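You operate a simulated robot arm through the tools that you are given. There is no shell and no other tool.

Carry out the task below with a simulated robot arm. There is one attempt and no reset: what you move stays moved.

TASK
Put things in order on the work top of the long bench. At the end: the white crimp insert is on the red drier tin; the green muffler from the work top of the long bench is on the brown stock carton; the blue reference block from the work top of the long bench stands on top of the red marking tape roll; the brown card core with yellow band stands where the blue reference block stood; whatever was shut is shut again. Leave all else as you found it, and nothing knocked over.
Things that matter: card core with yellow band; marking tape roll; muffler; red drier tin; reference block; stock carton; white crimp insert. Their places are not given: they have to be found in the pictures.

Only the result counts: the job must be done as asked and must still hold three seconds after the hand-in. Knocking over, shifting, dropping, spilling or breaking anything else fails it.

THE ROBOT
A 7-joint arm with a two-finger parallel gripper, fixed in place. Base frame: the origin is at the foot of the arm, x ahead of it, y to its left, z up; the work surface is at about z = 0. Lengths are in mm, angles in rad, forces in N, time in s.
With the tool pointing down near the work surface it reaches from about 220 to 580 mm from the base axis. Its first joint turns from -1.152 to 1.152 rad. Payload 2.5 kg.
Tool frame: the origin (TCP) lies between the finger pads and is the grasp point; the fingertips stand 23 mm ahead of it; z points along the fingers, y is the line along which they close. Largest opening 94 mm; finger width 38, thickness 10; the body of the gripper, 54 by 96 mm, starts 39 mm behind the TCP.
Orientation is that of the tool frame in the base frame, as a unit quaternion [x, y, z, w]. With the fingers straight down and closing along the base's y, the tool's x points along the base's -x, its y along +y and its z along -z.

THE INTERFACE
- The arm moves only by the tool step_arm. Its arguments are lists of equal length, an entry for each row: "claw": the finger opening in mm, from 0 to 94; "translation": the shift along the base's x, y, z in mm, a list of three; "rot": the turn, a rotation vector about the base's x, y, z in rad, a list of three. In form: {"claw": [claw, ...], "translation": [[dx, dy, dz], ...], "rot": [[ax, ay, az], ...]}. A call has 1 to 20 rows; each row shifts and turns the commanded pose from where the row before left it. A row lasts 0.2 s, in which the tool goes at most 50 mm and 0.15 rad; a call with a longer step from one row to the next is refused whole, and so is a gripper value outside its range. A pose out of reach is approached as far as the arm can. The call stops where the force on the tool passes 40 N (or 10 N more than at its start, if that is more) or the arm is blocked; 0.2 s more then pass. Each finger travels about 108 mm/s and halts on what it meets, pressing with about 21 N; the grip force reading is that of the motor and also rises with nothing between the fingers. The clock runs only during rows and for 0.2 s after the last one: add rows that do not move to give the fingers time. The reply holds the time, the measured pose of the TCP, the force on the tool along the base axes, the opening and the grip force, in the units named above and with some noise, with the torque about the TCP (base axes, N m) and any sound that the robot's microphone picked up.
- Cameras (640 x 400 px; columns grow to the right, rows downward): "scene" is fixed at [120.1, -413.4, 533.2]; the picture's right is [0.80, -0.60, 0.00], its down [-0.40, -0.53, -0.74] and it looks along [0.45, 0.59, -0.67] (base axes); focal length 304 px, centre (320, 200). "wrist" rides on the gripper at [86, 16, -74] in the tool frame; the picture's right is [-0.18, 0.98, 0.00], its down [-0.58, -0.11, -0.81] and it looks along [-0.79, -0.15, 0.59] (tool axes); focal length 243 px, centre (320, 200).
- camera(camera): a new picture of that camera. It takes no simulated time.
- point_at(camera, pixels): for up to 12 pixels [column, row] of the newest picture of that camera ("zoom" is the newest enlarged one), the place [x, y, z] in the base frame of the surface seen there, good to about 3 mm. It takes no simulated time.
- inspect(camera, box): a new picture of the part [left, top, right, bottom] of that camera's present view, enlarged. It takes no simulated time.
- close_job(): hands the job in; it is judged then, once.

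Open the gripper and draw the arm clear of the work before you hand the job in, unless the task says otherwise.

The tools are called after "Request:" as name(argument=value, ...) on one line, values as JSON. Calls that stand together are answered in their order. step_arm: Moves the arm, as the interface text tells. Its arguments: {"type":"object","properties":{"claw":{"type":"array","items":{"type":"number"}},"translation":{"type":"array","items":{"type":"array","items":{"type":"number"}}},"rot":{"type":"array","items":{"type":"array","items":{"type":"number"}}}},"required":["claw","translation","rot"]} The other tools are called the same way: camera (camera) takes a picture; point_at (camera, pixels) gives the place of the surface under pixels of a picture; inspect (camera, box) takes an enlarged picture of a part of a camera's view; close_job () hands the job in.

At the start:

```text
clock: 0.0
position: [434.9, -49.0, 305.3]
orientation: [0.0, 1.0, 0.0, -0.001]
wrist_force: [-0.4, -0.2, -0.2]
torque: [0.01, -0.02, -0.02]
finger_gap: 94.0
finger_force: 0.2
```

scene: 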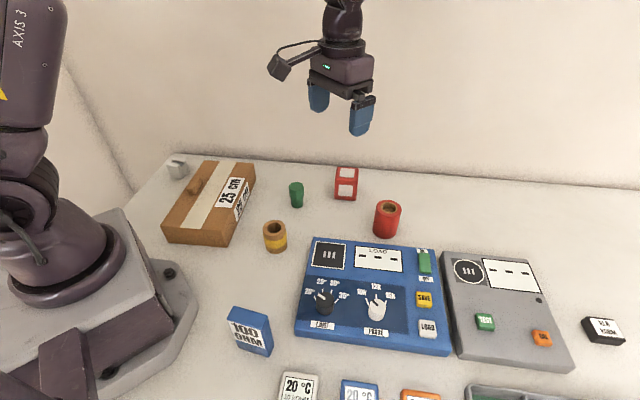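
wrist: 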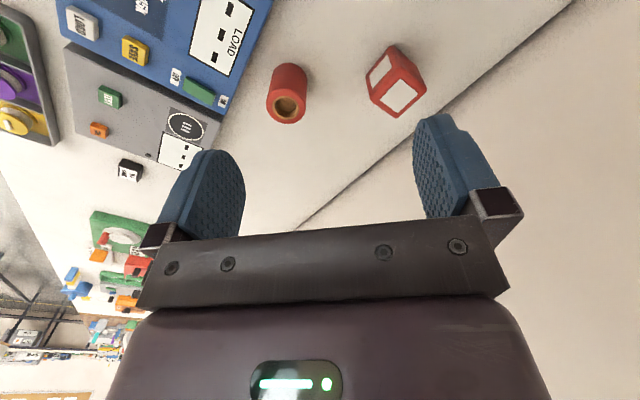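

The scene picture shows a carton at (210,200), a green piece (296,194), a red-white box (346,183), a red roll (388,218), a core with yellow band (275,236), and a blue block (250,331). I take enlarged pictures to identify everything.

Request:
inspect(camera="scene", box=[150, 140, 310, 260])

Request:
inspect(camera="scene", box=[260, 150, 440, 260])

Request:
inspect(camera="scene", box=[200, 280, 480, 400])

Request:
inspect(camera="scene", box=[440, 240, 640, 400])

Request:
inspect(camera="wrist", box=[0, 0, 250, 400])

```text
3.33 times, centred on (230, 200) of scene
```

zoom: 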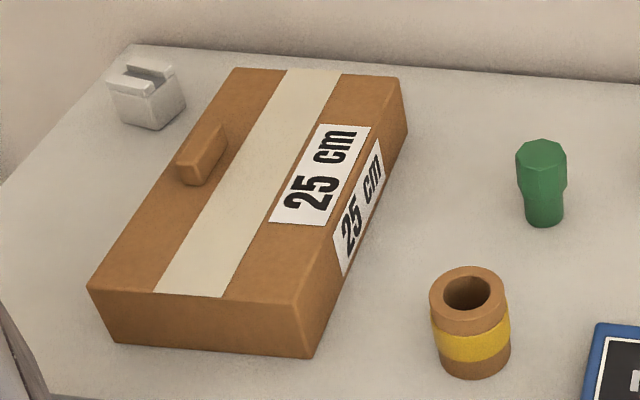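

```text
3.56 times, centred on (350, 205) of scene
```

zoom: 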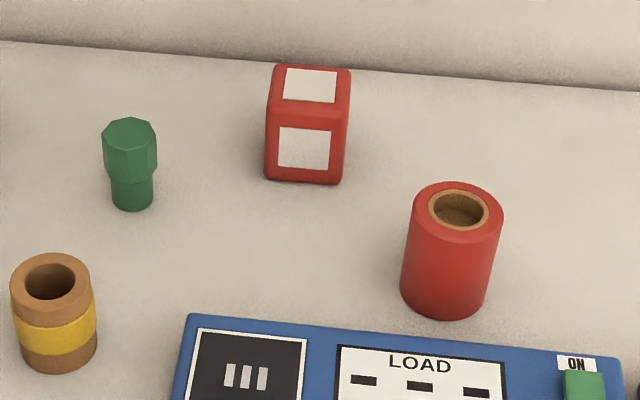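

```text
2.29 times, centred on (340, 340) of scene
```

zoom: 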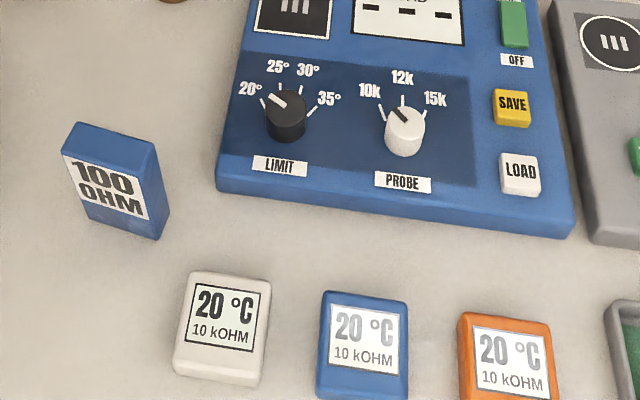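

```text
2.50 times, centred on (540, 320) of scene
```

zoom: 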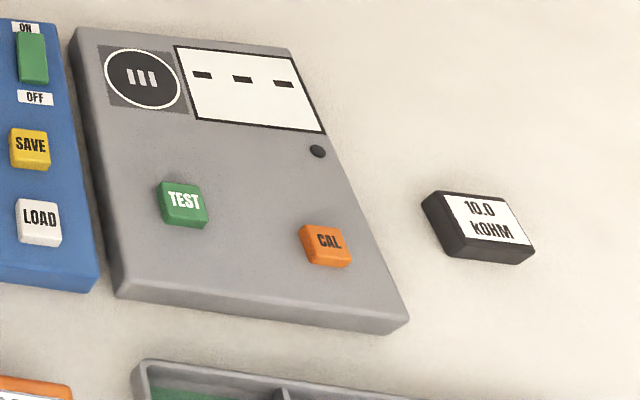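

```text
1.00 times, centred on (125, 200) of wrist (not enlarged: the box is as wide or as high as the picture)
```

zoom: 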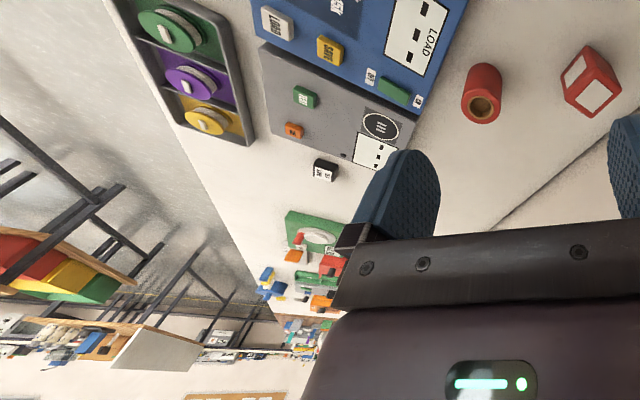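

I ask for the places of the key objects in the scene picture. First the full scene view is refreshed.

Request:
camera(camera="scene")

Request:
point_at(camera="scene", pixels=[[177, 163], [177, 172], [296, 185], [347, 172], [346, 190], [388, 207], [275, 226], [200, 186], [210, 165], [253, 166], [168, 226], [224, 228]])

Request:
point_at(camera="scene", pixels=[[236, 308], [268, 316], [270, 354], [229, 342], [300, 386], [360, 392], [420, 397], [603, 330], [380, 245], [325, 300], [480, 320], [530, 395]])

```text
taken
```

scene: 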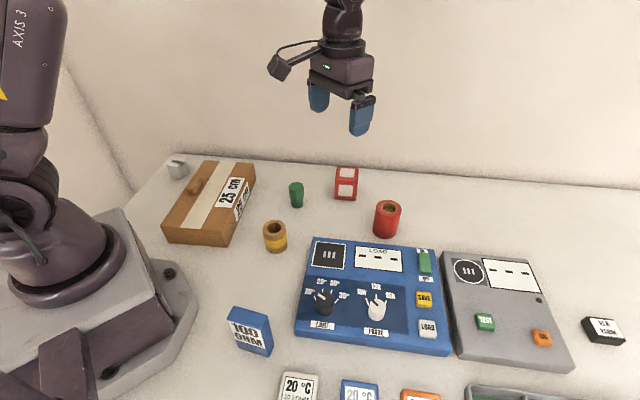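

```text
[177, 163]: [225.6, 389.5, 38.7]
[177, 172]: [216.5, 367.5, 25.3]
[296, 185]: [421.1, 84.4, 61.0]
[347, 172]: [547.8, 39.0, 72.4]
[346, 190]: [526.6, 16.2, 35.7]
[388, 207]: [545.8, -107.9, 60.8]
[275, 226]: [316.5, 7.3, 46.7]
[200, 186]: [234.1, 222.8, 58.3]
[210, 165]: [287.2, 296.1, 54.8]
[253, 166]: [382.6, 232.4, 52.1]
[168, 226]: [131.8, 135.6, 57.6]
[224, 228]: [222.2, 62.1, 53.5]
```

```text
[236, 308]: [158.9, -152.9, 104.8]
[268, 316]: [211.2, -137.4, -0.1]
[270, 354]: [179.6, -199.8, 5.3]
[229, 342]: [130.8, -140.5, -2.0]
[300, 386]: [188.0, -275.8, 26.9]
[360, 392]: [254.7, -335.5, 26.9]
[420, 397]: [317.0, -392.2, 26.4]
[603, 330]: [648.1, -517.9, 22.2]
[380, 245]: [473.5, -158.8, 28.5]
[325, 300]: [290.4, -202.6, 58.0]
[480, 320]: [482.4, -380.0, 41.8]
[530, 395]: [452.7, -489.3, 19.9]
```

The white piece at (177,167) lies behind the carton, and the carton shows a small knob at (200,186). I turn the hand by a quarter turn and go above the near side of the carton to look at it with the wrist camera.

Request:
step_arm(claw=[94, 94, 94, 94, 94, 94, 94, 94, 94, 94, 94, 94], translation=[[-14, 11, 3], [-14, 11, 3], [-14, 11, 3], [-14, 11, 3], [-14, 11, 3], [-14, 11, 3], [-14, 11, 3], [-14, 11, 3], [-14, 11, 3], [-14, 11, 3], [-14, 11, 3], [-14, 11, 3]], rot=[[0, 0, 0.131], [0, 0, 0.131], [0, 0, 0.131], [0, 0, 0.131], [0, 0, 0.131], [0, 0, 0.131], [0, 0, 0.131], [0, 0, 0.131], [0, 0, 0.131], [0, 0, 0.131], [0, 0, 0.131], [0, 0, 0.131]])

Request:
camera(camera="wrist")

Request:
camera(camera="scene")

```text
clock: 2.6
position: [265.9, 85.8, 341.0]
orientation: [0.709, -0.705, -0.001, 0.0]
wrist_force: [-0.2, 0.1, -0.1]
torque: [0.0, -0.01, 0.02]
finger_gap: 94.0
finger_force: 0.0
```

```text
taken
```

wrist: 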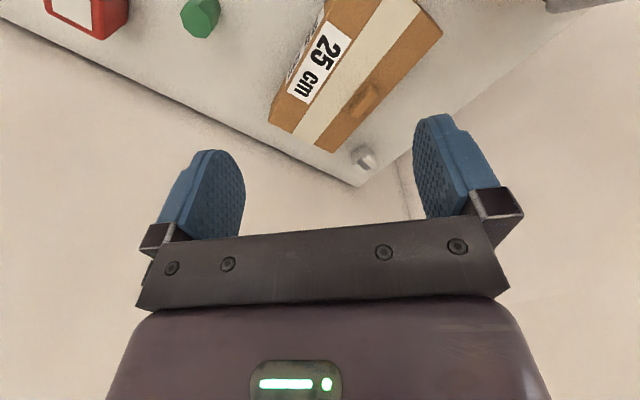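

```text
taken
```

scene: 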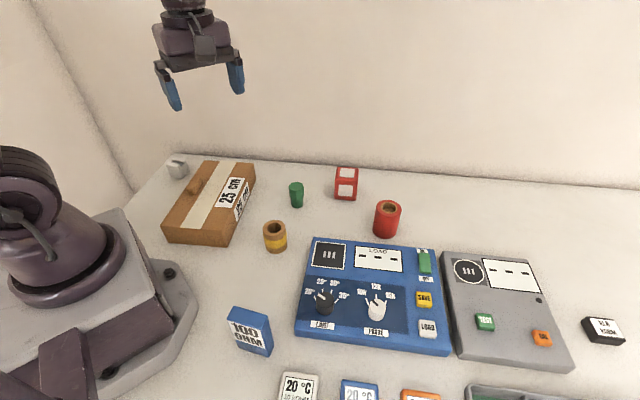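

The wrist picture shows the carton's top with a raised piece at (363,98) and the white piece at (362,158). I zoom in on both.

Request:
inspect(camera="wrist", box=[260, 0, 450, 120])

Request:
point_at(camera="wrist", pixels=[[355, 100], [365, 95], [375, 92], [400, 20], [300, 110], [340, 130], [330, 145], [275, 110], [362, 158], [440, 35], [417, 5], [330, 5]])

Request:
inspect(camera="wrist", box=[330, 130, 400, 180])

```text
3.33 times, centred on (355, 60) of wrist
```

zoom: 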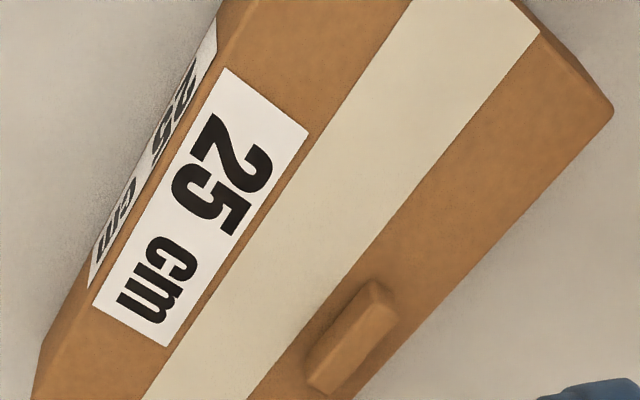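

```text
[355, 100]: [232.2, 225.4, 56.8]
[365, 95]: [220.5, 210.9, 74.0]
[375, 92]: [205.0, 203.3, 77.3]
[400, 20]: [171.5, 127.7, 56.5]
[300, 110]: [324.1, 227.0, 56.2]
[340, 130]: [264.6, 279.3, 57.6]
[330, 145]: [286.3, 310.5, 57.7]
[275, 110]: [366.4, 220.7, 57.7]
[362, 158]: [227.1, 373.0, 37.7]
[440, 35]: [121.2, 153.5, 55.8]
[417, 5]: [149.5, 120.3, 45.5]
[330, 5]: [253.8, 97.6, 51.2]
```

```text
8.00 times, centred on (365, 155) of wrist
```

zoom: 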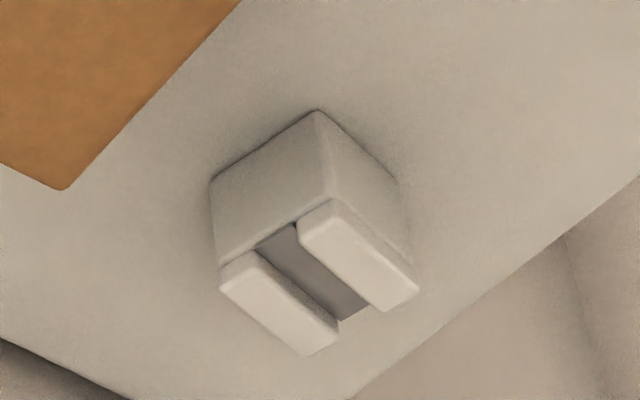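

The white piece at (365,155) is a slotted block of about 30 mm, the crimp insert, and it stands free. Now I turn the hand the other way round to look at the blue block and the rest of the bench.

Request:
step_arm(claw=[94, 94, 94, 94, 94, 94, 94, 94, 94, 94, 94, 94, 94, 94, 94, 94, 94, 94, 94, 94], translation=[[0, -3, 0], [0, -3, 0], [0, -3, 0], [0, -3, 0], [0, -3, 0], [0, -3, 0], [0, -3, 0], [0, -3, 0], [0, -3, 0], [0, -3, 0], [0, -3, 0], [0, -3, 0], [0, -3, 0], [0, -3, 0], [0, -3, 0], [0, -3, 0], [0, -3, 0], [0, -3, 0], [0, -3, 0], [0, -3, 0]], rot=[[0, 0, -0.145], [0, 0, -0.145], [0, 0, -0.145], [0, 0, -0.145], [0, 0, -0.145], [0, 0, -0.145], [0, 0, -0.145], [0, 0, -0.145], [0, 0, -0.145], [0, 0, -0.145], [0, 0, -0.145], [0, 0, -0.145], [0, 0, -0.145], [0, 0, -0.145], [0, 0, -0.145], [0, 0, -0.145], [0, 0, -0.145], [0, 0, -0.145], [0, 0, -0.145], [0, 0, -0.145]])

Request:
camera(camera="wrist")

```text
clock: 6.8
position: [267.5, 23.7, 340.7]
orientation: [0.617, 0.787, -0.001, 0.0]
wrist_force: [0.1, -0.1, -0.1]
torque: [-0.01, -0.02, -0.04]
finger_gap: 94.0
finger_force: 0.0
```

```text
taken
```

wrist: 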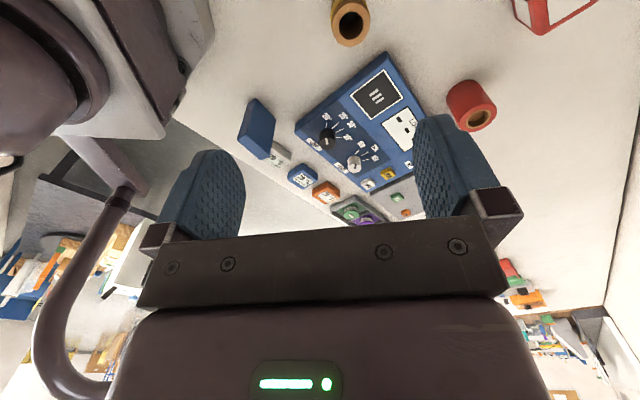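

The blue block appears at (256,125) beside the cards at (280,155), (300,175), (325,192). I zoom in on this area and on the clutter at the far bench.

Request:
inspect(camera="wrist", box=[220, 80, 420, 230])

Request:
point_at(camera="wrist", pixels=[[246, 98], [275, 110], [272, 122], [240, 140], [267, 158], [253, 120], [260, 103], [349, 15], [470, 95], [350, 40], [545, 30], [305, 175]])

Request:
inspect(camera="wrist", box=[480, 240, 640, 380])

Request:
inspect(camera="wrist", box=[0, 200, 160, 320])

```text
2.67 times, centred on (320, 155) of wrist
```

zoom: 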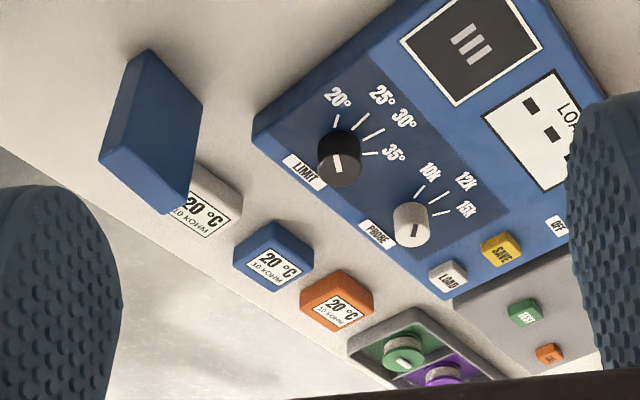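

```text
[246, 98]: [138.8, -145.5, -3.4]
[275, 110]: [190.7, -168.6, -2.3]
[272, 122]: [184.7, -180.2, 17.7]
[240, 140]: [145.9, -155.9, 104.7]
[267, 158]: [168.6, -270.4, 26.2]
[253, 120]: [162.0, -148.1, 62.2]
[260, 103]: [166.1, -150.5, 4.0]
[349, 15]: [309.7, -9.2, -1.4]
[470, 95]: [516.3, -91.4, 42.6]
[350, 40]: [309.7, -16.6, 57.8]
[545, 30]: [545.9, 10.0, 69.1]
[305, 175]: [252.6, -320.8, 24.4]
```

```text
2.86 times, centred on (560, 310) of wrist
```

zoom: 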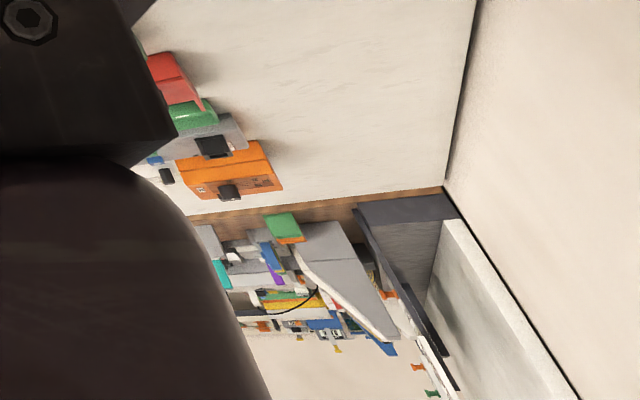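

```text
3.33 times, centred on (80, 260) of wrist
```

zoom: 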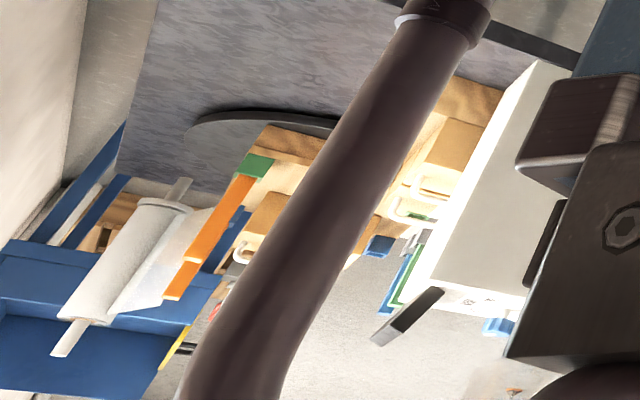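

The blue "100 OHM" block is a slab standing about 105 mm high; the 20 °C cards lie flat. I now zoom in on the muffler in the scene view to measure it precisely.

Request:
inspect(camera="scene", box=[276, 172, 316, 217])

```text
8.89 times, centred on (296, 194) of scene
```

zoom: 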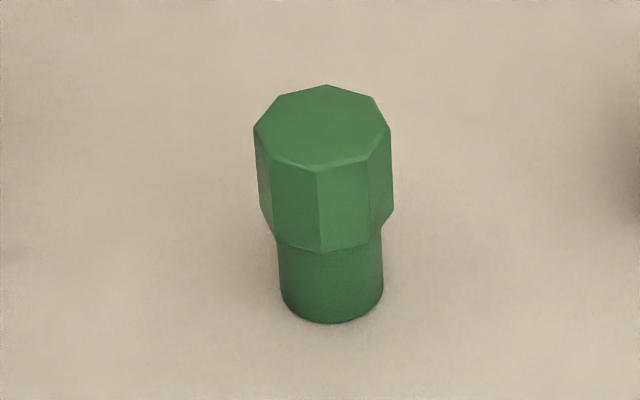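

The muffler has an octagonal head (top face about (322,125) in the zoom) and a round foot. I read out points on its top and foot.

Request:
point_at(camera="zoom", pixels=[[322, 126], [262, 128], [384, 128], [322, 92], [318, 165], [318, 210], [330, 240], [332, 270], [332, 315], [285, 290], [380, 290], [200, 300]])

Request:
inspect(camera="scene", box=[160, 150, 200, 185])

```text
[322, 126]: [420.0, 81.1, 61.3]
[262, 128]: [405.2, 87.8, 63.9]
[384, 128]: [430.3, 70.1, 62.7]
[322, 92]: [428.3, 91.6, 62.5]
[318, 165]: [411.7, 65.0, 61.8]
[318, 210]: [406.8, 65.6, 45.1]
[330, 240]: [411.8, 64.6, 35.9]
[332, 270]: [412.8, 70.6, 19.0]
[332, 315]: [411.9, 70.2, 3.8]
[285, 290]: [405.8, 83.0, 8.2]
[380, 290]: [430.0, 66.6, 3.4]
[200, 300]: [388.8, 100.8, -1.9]
```

```text
11.43 times, centred on (180, 168) of scene
```

zoom: 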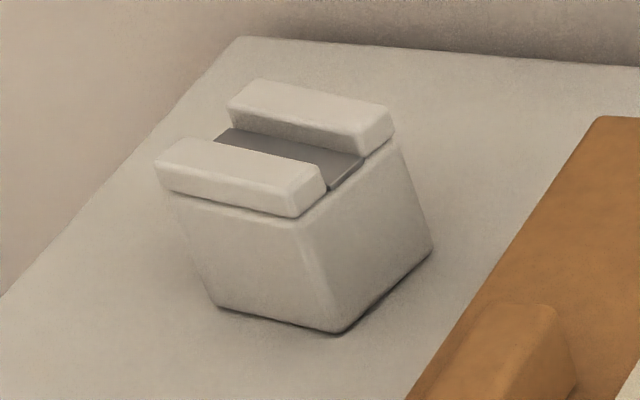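

Now I read out points on the insert: top bars, lower edges and corners.

Request:
point_at(camera="zoom", pixels=[[165, 160], [305, 190], [320, 172], [245, 92], [380, 122], [195, 145], [335, 325], [220, 300], [428, 252], [300, 215], [395, 145], [290, 160]])

Request:
inspect(camera="scene", box=[325, 160, 370, 205])

```text
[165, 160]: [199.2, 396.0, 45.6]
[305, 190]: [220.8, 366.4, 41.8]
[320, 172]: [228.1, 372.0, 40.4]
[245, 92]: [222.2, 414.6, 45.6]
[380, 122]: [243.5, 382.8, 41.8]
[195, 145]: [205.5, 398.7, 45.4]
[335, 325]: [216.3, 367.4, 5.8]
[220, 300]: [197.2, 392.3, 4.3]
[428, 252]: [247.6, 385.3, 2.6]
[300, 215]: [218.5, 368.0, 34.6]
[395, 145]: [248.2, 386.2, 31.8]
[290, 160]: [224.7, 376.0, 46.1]
```

```text
8.89 times, centred on (348, 182) of scene
```

zoom: 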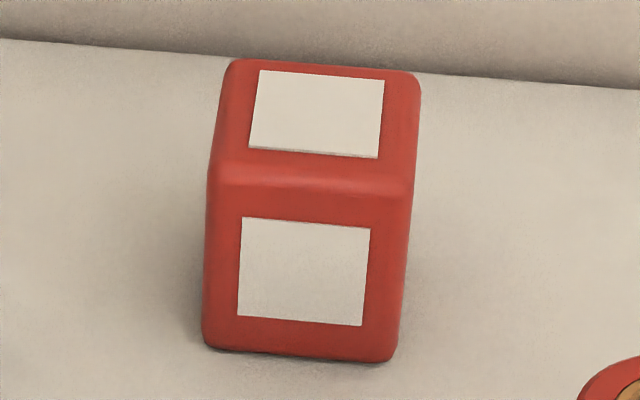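

The insert's centre comes out near (222, 389), about 44 high. Now I read out the red tin's top and front, and look at the wall behind the insert.

Request:
point_at(camera="zoom", pixels=[[235, 66], [408, 80], [400, 175], [228, 165], [315, 115], [305, 190], [213, 340], [390, 355], [300, 270], [300, 345], [418, 90], [150, 350]])

Request:
point_at(camera="scene", pixels=[[176, 153], [168, 160], [160, 175], [150, 185], [172, 145], [150, 165], [240, 159], [300, 160], [250, 150], [163, 152]])

Request:
inspect(camera="scene", box=[363, 190, 413, 245])

```text
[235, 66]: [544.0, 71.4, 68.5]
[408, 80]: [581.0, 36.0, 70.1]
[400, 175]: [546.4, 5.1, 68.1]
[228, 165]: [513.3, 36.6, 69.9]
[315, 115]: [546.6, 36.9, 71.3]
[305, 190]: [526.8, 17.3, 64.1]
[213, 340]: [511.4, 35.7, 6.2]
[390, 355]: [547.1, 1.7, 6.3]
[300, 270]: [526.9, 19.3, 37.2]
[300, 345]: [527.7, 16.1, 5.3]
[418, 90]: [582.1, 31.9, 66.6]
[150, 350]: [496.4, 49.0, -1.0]
```

```text
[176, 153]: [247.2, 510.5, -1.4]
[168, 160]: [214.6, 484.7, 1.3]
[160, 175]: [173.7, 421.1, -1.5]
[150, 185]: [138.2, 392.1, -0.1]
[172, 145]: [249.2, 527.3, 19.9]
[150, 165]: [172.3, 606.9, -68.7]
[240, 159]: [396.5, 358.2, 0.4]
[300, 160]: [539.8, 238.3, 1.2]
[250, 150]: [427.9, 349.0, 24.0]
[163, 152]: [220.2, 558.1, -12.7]
```

```text
7.27 times, centred on (388, 218) of scene
```

zoom: 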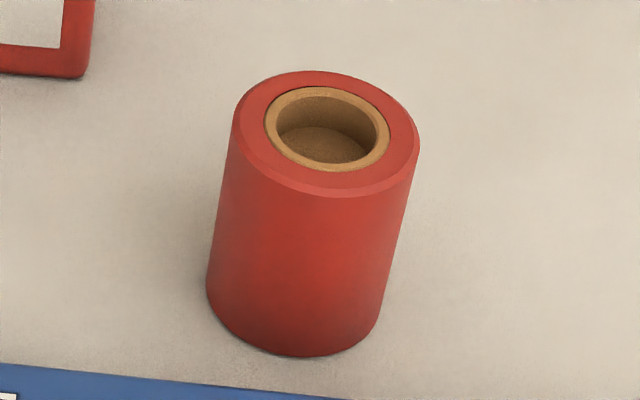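

The tin's top is centred near (546, 37) at height 71. Now I read out the tape roll's rim and foot.

Request:
point_at(camera="zoom", pixels=[[238, 115], [414, 140], [320, 75], [322, 190], [270, 115], [388, 130], [325, 92], [325, 165], [290, 350], [212, 290], [378, 325], [325, 145]])

Request:
inspect(camera="scene", box=[255, 210, 295, 260])

```text
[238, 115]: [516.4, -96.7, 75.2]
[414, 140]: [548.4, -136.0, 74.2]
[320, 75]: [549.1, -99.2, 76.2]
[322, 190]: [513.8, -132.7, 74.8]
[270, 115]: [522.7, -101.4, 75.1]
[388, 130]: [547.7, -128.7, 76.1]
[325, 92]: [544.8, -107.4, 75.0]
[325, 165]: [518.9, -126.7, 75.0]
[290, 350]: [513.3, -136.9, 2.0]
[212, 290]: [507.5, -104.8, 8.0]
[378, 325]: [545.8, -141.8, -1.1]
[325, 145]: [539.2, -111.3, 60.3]
```

```text
8.00 times, centred on (275, 235) of scene
```

zoom: 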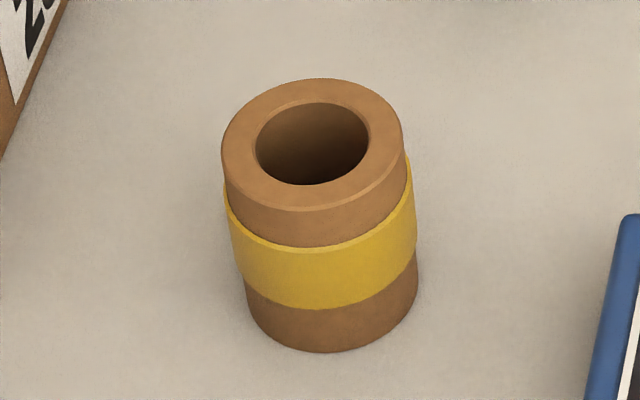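

The tape roll is centred near (532, -116), 75 high and about 50 across. Next the card core.

Request:
point_at(camera="zoom", pixels=[[226, 145], [400, 140], [315, 83], [315, 205], [258, 145], [368, 145], [313, 105], [313, 183], [330, 345], [248, 300], [416, 290], [320, 280]])

Request:
inspect(camera="scene", box=[220, 300, 280, 360])

```text
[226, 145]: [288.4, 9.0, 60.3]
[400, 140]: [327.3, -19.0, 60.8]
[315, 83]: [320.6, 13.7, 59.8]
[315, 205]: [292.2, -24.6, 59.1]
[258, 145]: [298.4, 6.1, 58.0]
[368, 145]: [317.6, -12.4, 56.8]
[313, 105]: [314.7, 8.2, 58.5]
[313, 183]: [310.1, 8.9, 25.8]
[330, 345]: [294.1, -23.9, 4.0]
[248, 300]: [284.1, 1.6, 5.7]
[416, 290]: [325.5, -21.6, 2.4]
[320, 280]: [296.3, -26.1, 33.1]
```

```text
6.67 times, centred on (250, 330) of scene
```

zoom: 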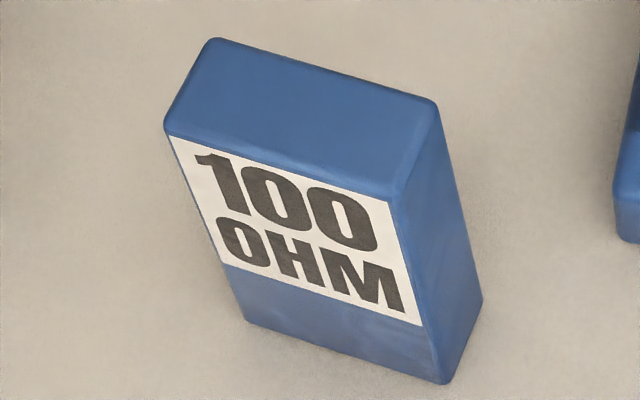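

The core is centred near (307, -5), about 46 across and 60 high. Now the blue block's top and foot.

Request:
point_at(camera="zoom", pixels=[[212, 45], [428, 105], [395, 188], [175, 130], [300, 120], [250, 318], [443, 378], [478, 305], [350, 340], [460, 330], [195, 180], [405, 260]])

Request:
point_at(camera="wrist", pixels=[[262, 100], [244, 135], [268, 155], [274, 120], [250, 100], [248, 110]])

```text
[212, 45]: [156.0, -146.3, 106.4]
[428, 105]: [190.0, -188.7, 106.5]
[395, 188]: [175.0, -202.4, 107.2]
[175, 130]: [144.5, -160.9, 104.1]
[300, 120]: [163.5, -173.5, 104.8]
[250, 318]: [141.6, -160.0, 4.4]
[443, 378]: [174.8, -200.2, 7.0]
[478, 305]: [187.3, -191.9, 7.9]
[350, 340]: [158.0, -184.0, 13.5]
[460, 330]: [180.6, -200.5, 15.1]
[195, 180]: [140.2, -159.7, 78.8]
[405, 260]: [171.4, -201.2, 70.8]
```

```text
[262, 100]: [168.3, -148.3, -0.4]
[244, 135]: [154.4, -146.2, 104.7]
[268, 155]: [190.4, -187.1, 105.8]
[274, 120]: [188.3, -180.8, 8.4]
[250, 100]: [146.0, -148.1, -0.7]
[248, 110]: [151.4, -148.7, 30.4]
```

Block centre is near (165.5, -175) with its long side at about -52°, 106 high. I check the carton top and robot pedestal, and move over the muffler at (418, 79) with the fingers at about -18° yaw.

Request:
point_at(camera="scene", pixels=[[213, 216], [218, 222], [225, 205], [213, 200], [240, 185], [205, 200], [195, 300], [185, 350], [170, 290], [150, 320], [300, 330], [313, 240]])

Request:
step_arm(claw=[94, 94, 94, 94, 94, 94, 94, 94, 94], translation=[[18.9, 6.9, -21.3], [18.9, 6.9, -21.3], [18.9, 6.9, -21.3], [18.9, 6.9, -21.3], [18.9, 6.9, -21.3], [18.9, 6.9, -21.3], [18.9, 6.9, -21.3], [18.7, 7.0, -21.6], [0, 0, 0]], rot=[[0, 0, 0.1265], [0, 0, 0.1265], [0, 0, 0.1265], [0, 0, 0.1265], [0, 0, 0.1265], [0, 0, 0.1265], [0, 0, 0.1265], [0, 0, 0.1265], [0, 0, 0]])

Request:
camera(camera="wrist")

```text
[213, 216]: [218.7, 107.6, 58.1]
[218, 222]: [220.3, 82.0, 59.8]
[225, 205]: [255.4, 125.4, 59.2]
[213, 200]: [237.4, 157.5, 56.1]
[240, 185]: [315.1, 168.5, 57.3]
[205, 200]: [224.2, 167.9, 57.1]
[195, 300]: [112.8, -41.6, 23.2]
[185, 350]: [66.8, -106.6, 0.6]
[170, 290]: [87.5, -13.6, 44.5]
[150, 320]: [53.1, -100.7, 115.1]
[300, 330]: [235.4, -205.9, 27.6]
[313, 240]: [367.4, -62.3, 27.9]
```

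```text
clock: 8.8
position: [415.7, 78.0, 168.9]
orientation: [0.157, 0.988, 0.001, 0.0]
wrist_force: [-0.2, -0.4, 0.4]
torque: [0.0, -0.02, 0.04]
finger_gap: 93.9
finger_force: 0.0
```

```text
taken
```

wrist: 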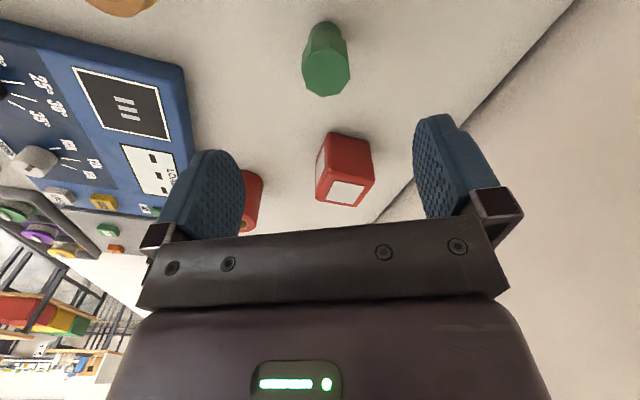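

The hand hovers over the muffler, seen at (325,62). I zoom in to check its centre and the direction of its flats against the fingers.

Request:
inspect(camera="wrist", box=[290, 10, 360, 110])

```text
4.00 times, centred on (325, 60) of wrist
```

zoom: 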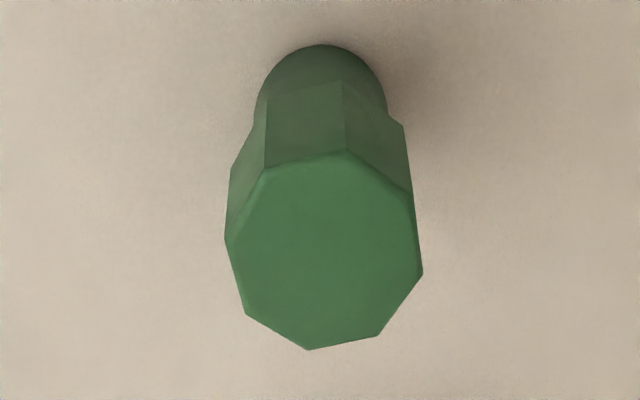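

Request:
point_at(camera="zoom", pixels=[[266, 172], [344, 158], [408, 195], [416, 270], [374, 330], [310, 344], [250, 310], [230, 240], [324, 250]])

```text
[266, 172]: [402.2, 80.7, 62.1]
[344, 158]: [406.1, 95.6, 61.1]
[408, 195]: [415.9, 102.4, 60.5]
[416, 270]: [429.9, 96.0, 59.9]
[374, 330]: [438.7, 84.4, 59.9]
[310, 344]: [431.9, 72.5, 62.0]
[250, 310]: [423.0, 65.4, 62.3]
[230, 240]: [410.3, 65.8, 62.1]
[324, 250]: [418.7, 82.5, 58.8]
```

The octagon's vertices average to about (419, 82) and its flats match the finger yaw within a few degrees. I descend to z ≈ 50 with fingers at 70 and close on the head.

Request:
step_arm(claw=[70, 70, 70, 70, 70, 70, 70, 70, 70], translation=[[1.5, 2.5, -20], [0, 0, -20], [0, 0, -20], [0, 0, -20], [0, 0, -15], [0, 0, -10], [0, 0, -8], [0, 0, -7], [0, 0, 0]], rot=[[0, 0, 0], [0, 0, 0], [0, 0, 0], [0, 0, 0], [0, 0, 0], [0, 0, 0], [0, 0, 0], [0, 0, 0], [0, 0, 0]])

Request:
camera(camera="wrist")

```text
clock: 10.8
position: [419.0, 80.5, 50.5]
orientation: [0.157, 0.988, 0.0, 0.0]
wrist_force: [0.2, -0.2, -0.1]
torque: [0.02, 0.03, 0.03]
finger_gap: 70.3
finger_force: 0.0
```

```text
taken
```

wrist: 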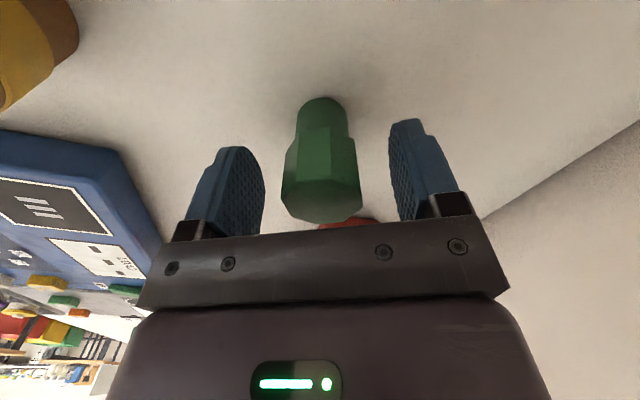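

The muffler's head sits between the fingers, centred at column 322. I close on it.

Request:
step_arm(claw=[50, 40, 30, 20, 20], translation=[[0, 0, 0], [0, 0, 0], [0, 0, 0], [0, 0, 0], [0, 0, 0]], rot=[[0, 0, 0], [0, 0, 0], [0, 0, 0], [0, 0, 0], [0, 0, 0]])

Request:
camera(camera="wrist")

```text
clock: 12.0
position: [419.5, 82.1, 50.6]
orientation: [0.157, 0.988, 0.0, 0.0]
wrist_force: [-0.8, -0.2, 0.5]
torque: [-0.02, 0.01, -0.01]
finger_gap: 28.9
finger_force: 21.2
```

```text
taken
```

wrist: 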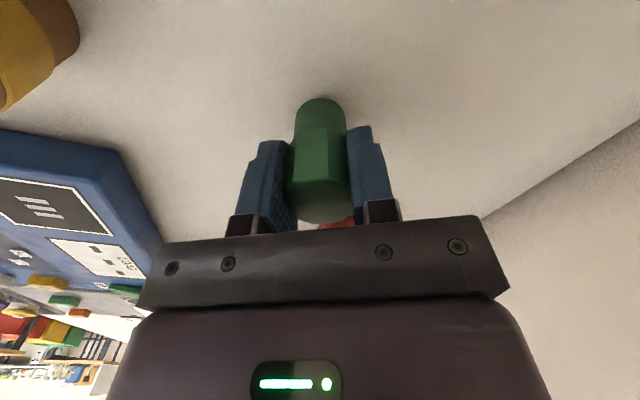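

The gap reads 28.9 with 21 N, so the muffler is held. I lift it to z ≈ 150 and carry it over the bare strip of the carton at about (240, 117).

Request:
step_arm(claw=[20, 20, 20, 20, 20, 20, 20, 20, 20, 20, 20, 20, 20, 20, 20], translation=[[0, 0, 5], [0, 0, 15], [0, 0, 25], [0, 0, 25], [0, 0, 25], [0, 0, 10], [-22, 4, 0], [-25, 5, 0], [-25, 5, 0], [-25, 5, 0], [-25, 5, 0], [-25, 5, 0], [-22, 4, 0], [-10.5, 2, 0], [0, 0, 0]], rot=[[0, 0, 0], [0, 0, 0], [0, 0, 0], [0, 0, 0], [0, 0, 0], [0, 0, 0], [0, 0, 0], [0, 0, 0], [0, 0, 0], [0, 0, 0], [0, 0, 0], [0, 0, 0], [0, 0, 0], [0, 0, 0], [0, 0, 0]])

Request:
camera(camera="scene")

Request:
camera(camera="wrist")

```text
clock: 15.2
position: [238.8, 116.8, 157.1]
orientation: [0.158, 0.987, 0.001, 0.0]
wrist_force: [-0.3, 0.4, -0.8]
torque: [0.0, -0.02, 0.01]
finger_gap: 28.9
finger_force: 21.3
```

```text
taken
```

scene: 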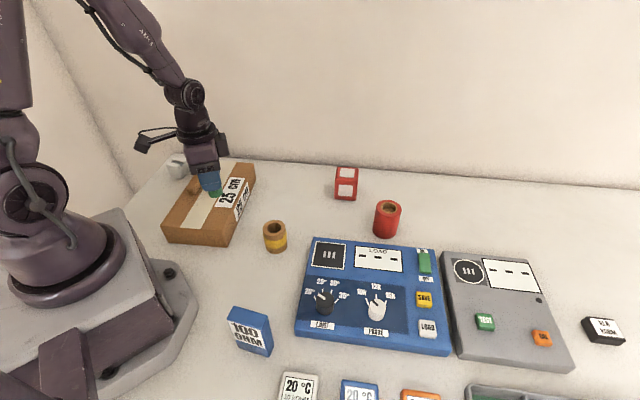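

```text
taken
```

wrist: 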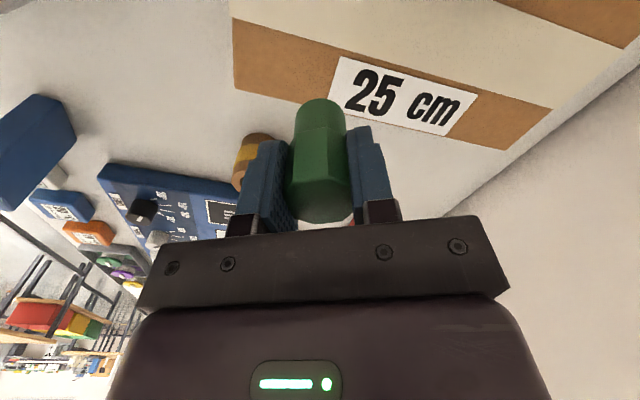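

The muffler hangs over the cardboard just at the label's corner (320,75). I shift it 12 mm away from the label and lower it to just above the surface.

Request:
step_arm(claw=[20, 20, 20, 20, 20, 20, 20], translation=[[-9, -8, -10], [0, 0, -12], [0, 0, -10], [0, 0, -6], [0, 0, -4], [0, 0, -2], [0, 0, 0]], rot=[[0, 0, 0], [0, 0, 0], [0, 0, 0], [0, 0, 0], [0, 0, 0], [0, 0, 0], [0, 0, 0]])

Request:
inspect(camera="scene", box=[160, 140, 260, 240])

Request:
camera(camera="wrist")

```text
clock: 16.8
position: [230.0, 108.9, 111.3]
orientation: [0.157, 0.988, -0.001, -0.001]
wrist_force: [0.4, 0.6, -1.2]
torque: [-0.05, 0.0, 0.0]
finger_gap: 28.8
finger_force: 21.0
```

```text
4.00 times, centred on (210, 190) of scene
```

zoom: 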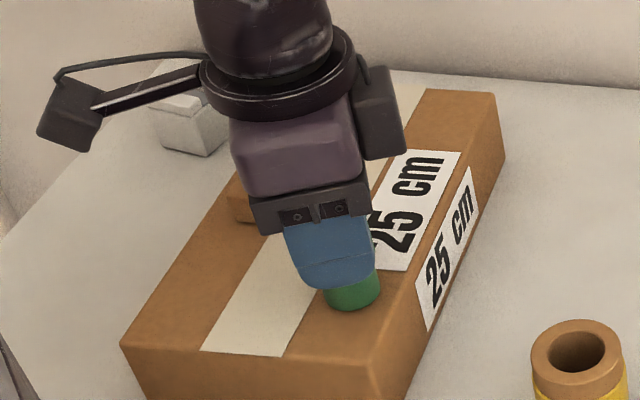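

```text
taken
```

wrist: 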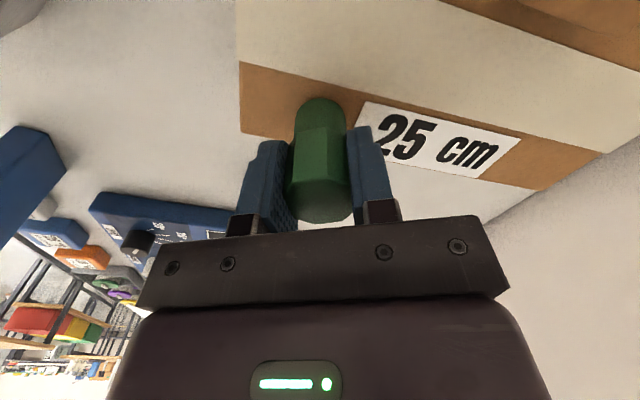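

Measured z is 111.3, about 3 mm above the expected contact. I lower in 1 mm rows and watch the vertical force.

Request:
step_arm(claw=[20, 20], translation=[[0, 0, -1], [0, 0, -1]], rot=[[0, 0, 0], [0, 0, 0]])

Request:
step_arm(claw=[20, 20], translation=[[0, 0, -1], [0, 0, 0]], rot=[[0, 0, 0], [0, 0, 0]])

```text
clock: 17.4
position: [229.2, 107.4, 108.8]
orientation: [0.157, 0.988, 0.0, 0.0]
wrist_force: [0.0, 0.0, -1.0]
torque: [0.03, -0.01, 0.03]
finger_gap: 28.8
finger_force: 20.8
```

```text
clock: 18.0
position: [231.1, 108.2, 107.3]
orientation: [0.158, 0.987, 0.0, 0.001]
wrist_force: [-4.2, -1.3, 13.1]
torque: [-0.06, 0.16, -0.02]
finger_gap: 28.8
finger_force: 20.7
```

The vertical force rose to 13 N, so the muffler stands on the carton. I ease up slightly, open the fingers to 60 and check.

Request:
step_arm(claw=[20, 34, 44, 60, 60], translation=[[0, 0, 0.6], [0, 0, 0], [0, 0, 0], [0, 0, 0], [0, 0, 0]], rot=[[0, 0, 0], [0, 0, 0], [0, 0, 0], [0, 0, 0], [0, 0, 0]])

Request:
camera(camera="wrist")

```text
clock: 19.2
position: [229.7, 107.5, 109.1]
orientation: [0.157, 0.988, 0.0, 0.001]
wrist_force: [0.0, 1.0, 0.1]
torque: [-0.03, 0.0, -0.02]
finger_gap: 60.3
finger_force: 0.1
```

```text
taken
```

wrist: 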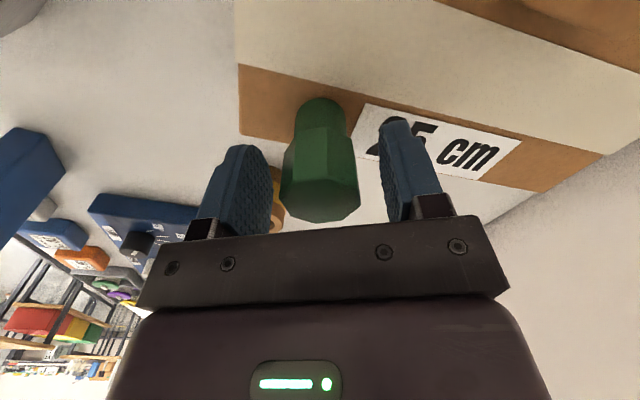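

The muffler stands free between the open fingers. I rise straight up to about z = 225 and carry the hand over to the insert at (222, 389).

Request:
step_arm(claw=[60, 60, 60, 60, 60, 60, 60, 60, 60, 60, 60, 60, 60, 60, 60, 60, 60, 60], translation=[[0, 0, 10], [0, 0, 25], [0, 0, 40], [0, 0, 40], [-1, 23, 0], [-1, 24, 0], [-1, 24, 0], [-1, 24, 0], [-1, 24, 0], [-1, 24, 0], [-1, 24, 0], [-1, 24, -10], [0, 24, -15], [0, 24, -15], [0, 24, -15], [0, 19, -10], [0, 0, 0], [0, 0, 0]], rot=[[0, 0, 0], [0, 0, 0], [0, 0, 0], [0, 0, 0], [0, 0, 0.078], [0, 0, 0.078], [0, 0, 0.078], [0, 0, 0.078], [0, 0, 0.078], [0, 0, 0.078], [0, 0, 0.078], [0, 0, 0.078], [0, 0, 0.078], [0, 0, 0.078], [0, 0, 0.078], [0, 0, 0.078], [0, 0, 0], [0, 0, 0]])

Request:
camera(camera="wrist")

Request:
camera(camera="scene")

```text
clock: 23.0
position: [222.3, 391.9, 159.0]
orientation: [-0.306, 0.952, 0.0, 0.0]
wrist_force: [0.4, -0.4, 0.1]
torque: [0.02, 0.01, -0.04]
finger_gap: 59.9
finger_force: 0.0
```

```text
taken
```

wrist: 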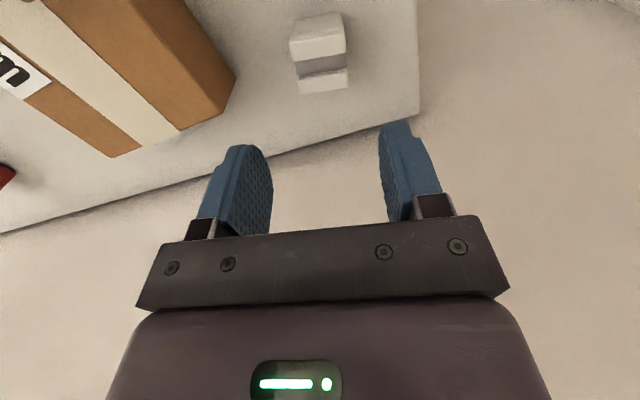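

```text
taken
```

scene: 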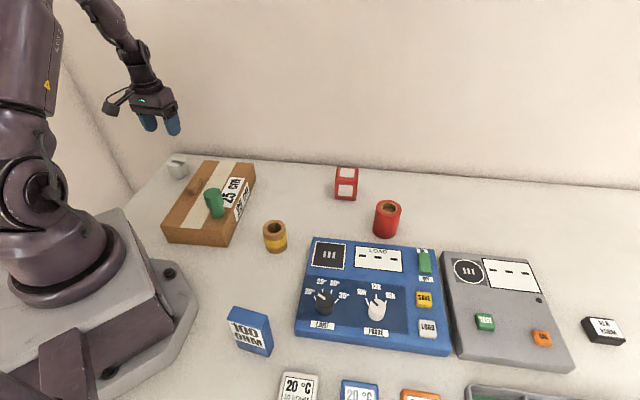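

The muffler stands on the carton at (214,203), and the insert is seen at (320,52) of the wrist picture. I zoom in to measure the insert.

Request:
inspect(camera="wrist", box=[270, 0, 370, 110])

```text
3.64 times, centred on (320, 55) of wrist
```

zoom: 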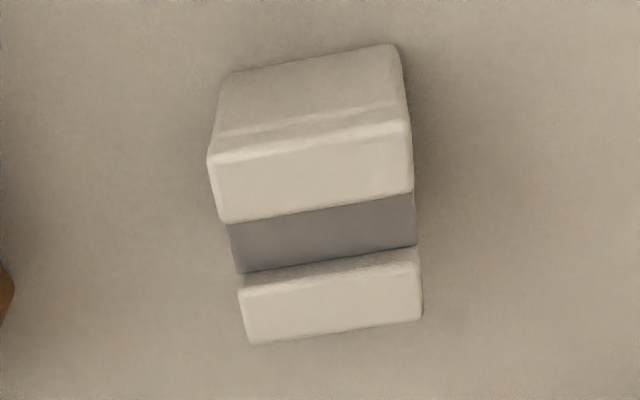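

I read out the corners of the two bars and the lower body in this zoom.

Request:
point_at(camera="zoom", pixels=[[214, 160], [406, 130], [410, 190], [224, 215], [243, 290], [416, 255], [418, 315], [252, 340], [330, 230], [228, 80], [395, 48]])

```text
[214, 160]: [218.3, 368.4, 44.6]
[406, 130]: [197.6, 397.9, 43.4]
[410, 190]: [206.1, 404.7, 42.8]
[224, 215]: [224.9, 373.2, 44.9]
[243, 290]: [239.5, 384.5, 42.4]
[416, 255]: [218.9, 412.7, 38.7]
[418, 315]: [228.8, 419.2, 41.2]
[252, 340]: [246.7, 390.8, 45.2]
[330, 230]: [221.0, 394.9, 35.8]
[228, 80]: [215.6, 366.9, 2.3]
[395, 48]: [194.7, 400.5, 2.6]
```

The insert's top corners average to about (222.5, 393) with the bars at 124°, matching the hand's position and yaw. I descend to z ≈ 30.

Request:
step_arm(claw=[64, 64, 64, 64, 64, 64, 64, 64, 64], translation=[[0, 0.5, -20], [0, 0, -25], [0, 0, -25], [0, 0, -20], [0, 0, -15], [0, 0, -10], [0, 0, -8], [0, 0, -5], [0, 0, 0]], rot=[[0, 0, -0.02], [0, 0, 0], [0, 0, 0], [0, 0, 0], [0, 0, 0], [0, 0, 0], [0, 0, 0], [0, 0, 0], [0, 0, 0]])

Request:
camera(camera="wrist")

```text
clock: 25.0
position: [220.2, 389.4, 30.7]
orientation: [-0.295, 0.955, 0.0, 0.0]
wrist_force: [-0.1, -0.6, -0.1]
torque: [-0.01, 0.0, 0.04]
finger_gap: 64.2
finger_force: 0.0
```

```text
taken
```

wrist: 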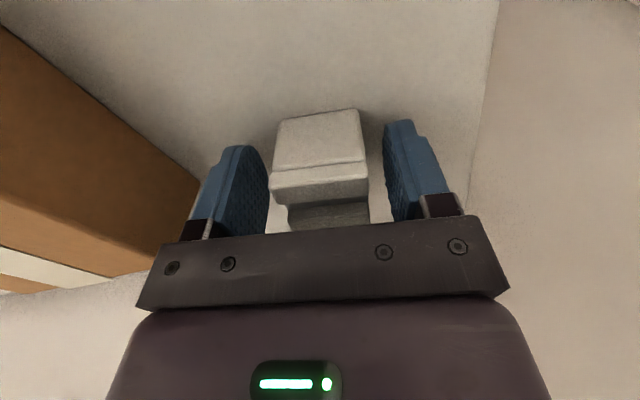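

The insert lies between the fingers, a couple of mm nearer the left one. I close on it.

Request:
step_arm(claw=[50, 40, 30, 25, 25], translation=[[0, 0, 0], [0, 0, 0], [0, 0, 0], [0, 0, 0], [0, 0, 0]], rot=[[0, 0, 0], [0, 0, 0], [0, 0, 0], [0, 0, 0], [0, 0, 0]])

Request:
camera(camera="wrist")

```text
clock: 26.2
position: [221.8, 389.6, 30.5]
orientation: [-0.296, 0.955, 0.0, 0.0]
wrist_force: [0.3, 0.3, -0.1]
torque: [0.01, 0.01, 0.06]
finger_gap: 39.8
finger_force: 20.5
```

```text
taken
```

wrist: 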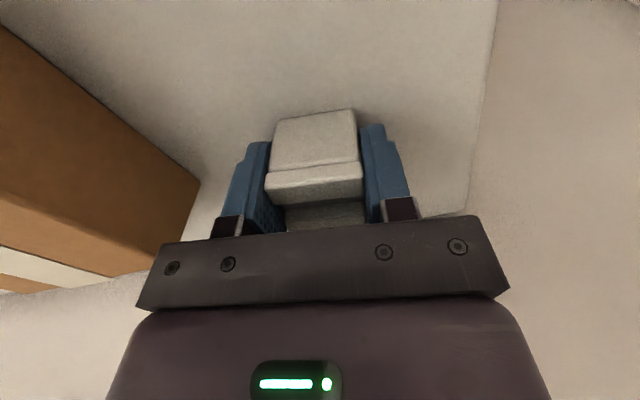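

The gap reads 39.8 with 20.5 N: the insert is held. I lift it and carry it at z ≈ 170 toward the tin, turning to 45° yaw.

Request:
step_arm(claw=[25, 25, 25, 25, 25, 25, 25], translation=[[0, 0, 4], [0, 0, 12], [0, 0, 24], [0, 0, 30], [0, 0, 30], [0, 0, 25], [0, 0, 15]], rot=[[0, 0, 0], [0, 0, 0], [0, 0, 0], [0, 0, 0], [0, 0, 0], [0, 0, 0], [0, 0, 0]])

Request:
step_arm(claw=[25, 25, 25, 25, 25, 25, 25, 25, 25, 25, 25, 25, 25, 25, 25, 25], translation=[[10, -11, 0], [20, -22, 0], [25, -27, 0], [25, -27, 0], [25, -27, 0], [25, -27, 0], [25, -27, 0], [25, -27, 0], [25, -27, 0], [25, -27, 0], [25, -27, 0], [25, -27, 0], [25, -27, 0], [14, -16, 0], [5, -6, 0], [0, 0, 0]], rot=[[0, 0, 0.012], [0, 0, 0.012], [0, 0, 0.012], [0, 0, 0.012], [0, 0, 0.012], [0, 0, 0.012], [0, 0, 0.012], [0, 0, 0.012], [0, 0, 0.012], [0, 0, 0.012], [0, 0, 0.012], [0, 0, 0.012], [0, 0, 0.012], [0, 0, 0.012], [0, 0, 0.012], [0, 0, 0.007]])

Request:
camera(camera="wrist")

Request:
camera(camera="scene")

```text
clock: 27.8
position: [224.0, 388.0, 171.0]
orientation: [-0.296, 0.955, 0.0, -0.001]
wrist_force: [-0.2, 0.1, -1.6]
torque: [-0.01, 0.01, 0.05]
finger_gap: 39.9
finger_force: 20.5
```

```text
clock: 31.2
position: [547.9, 36.6, 171.0]
orientation: [-0.384, 0.923, 0.0, 0.0]
wrist_force: [0.0, 0.2, -1.7]
torque: [0.01, 0.02, -0.02]
finger_gap: 39.9
finger_force: 21.0
```

```text
taken
```

wrist: 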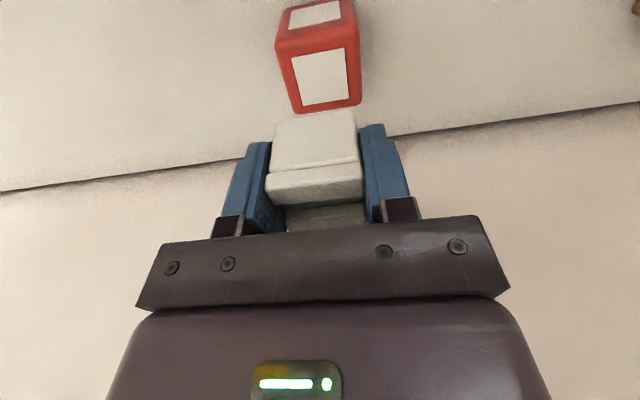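

```text
taken
```

scene: 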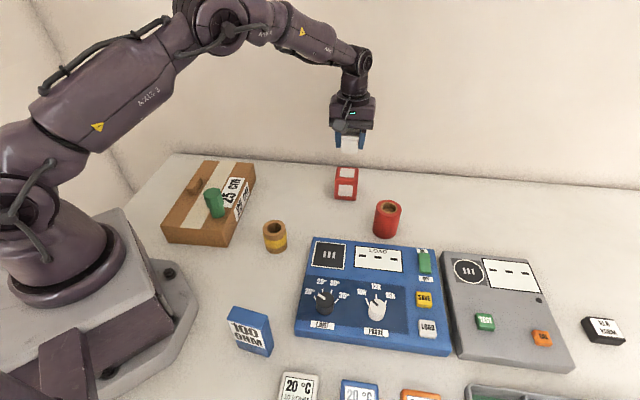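

The insert hangs over the tin, whose top face centre appears at about (320,72), just where the point 100 mm below the TCP projects. I verify with readings on the tin's top.

Request:
inspect(camera="wrist", box=[260, 0, 380, 120])

Request:
point_at(camera="wrist", pixels=[[281, 45], [354, 33], [358, 98], [298, 108], [320, 75], [276, 125], [352, 113]])

```text
3.33 times, centred on (320, 60) of wrist
```

zoom: 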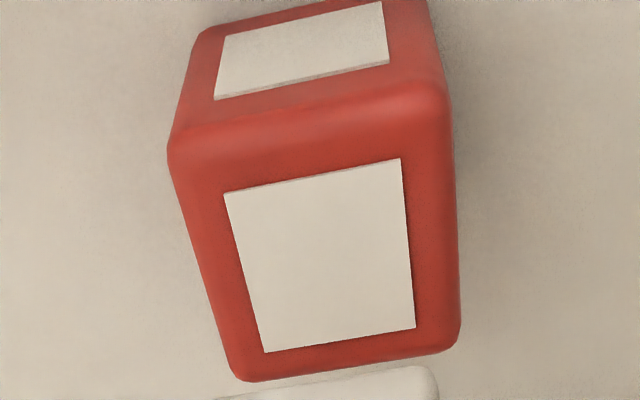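

```text
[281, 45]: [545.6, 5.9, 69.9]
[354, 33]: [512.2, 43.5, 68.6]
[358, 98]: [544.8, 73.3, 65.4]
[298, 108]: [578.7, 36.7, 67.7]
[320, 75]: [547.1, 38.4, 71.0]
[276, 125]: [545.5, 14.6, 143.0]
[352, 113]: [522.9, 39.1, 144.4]
```

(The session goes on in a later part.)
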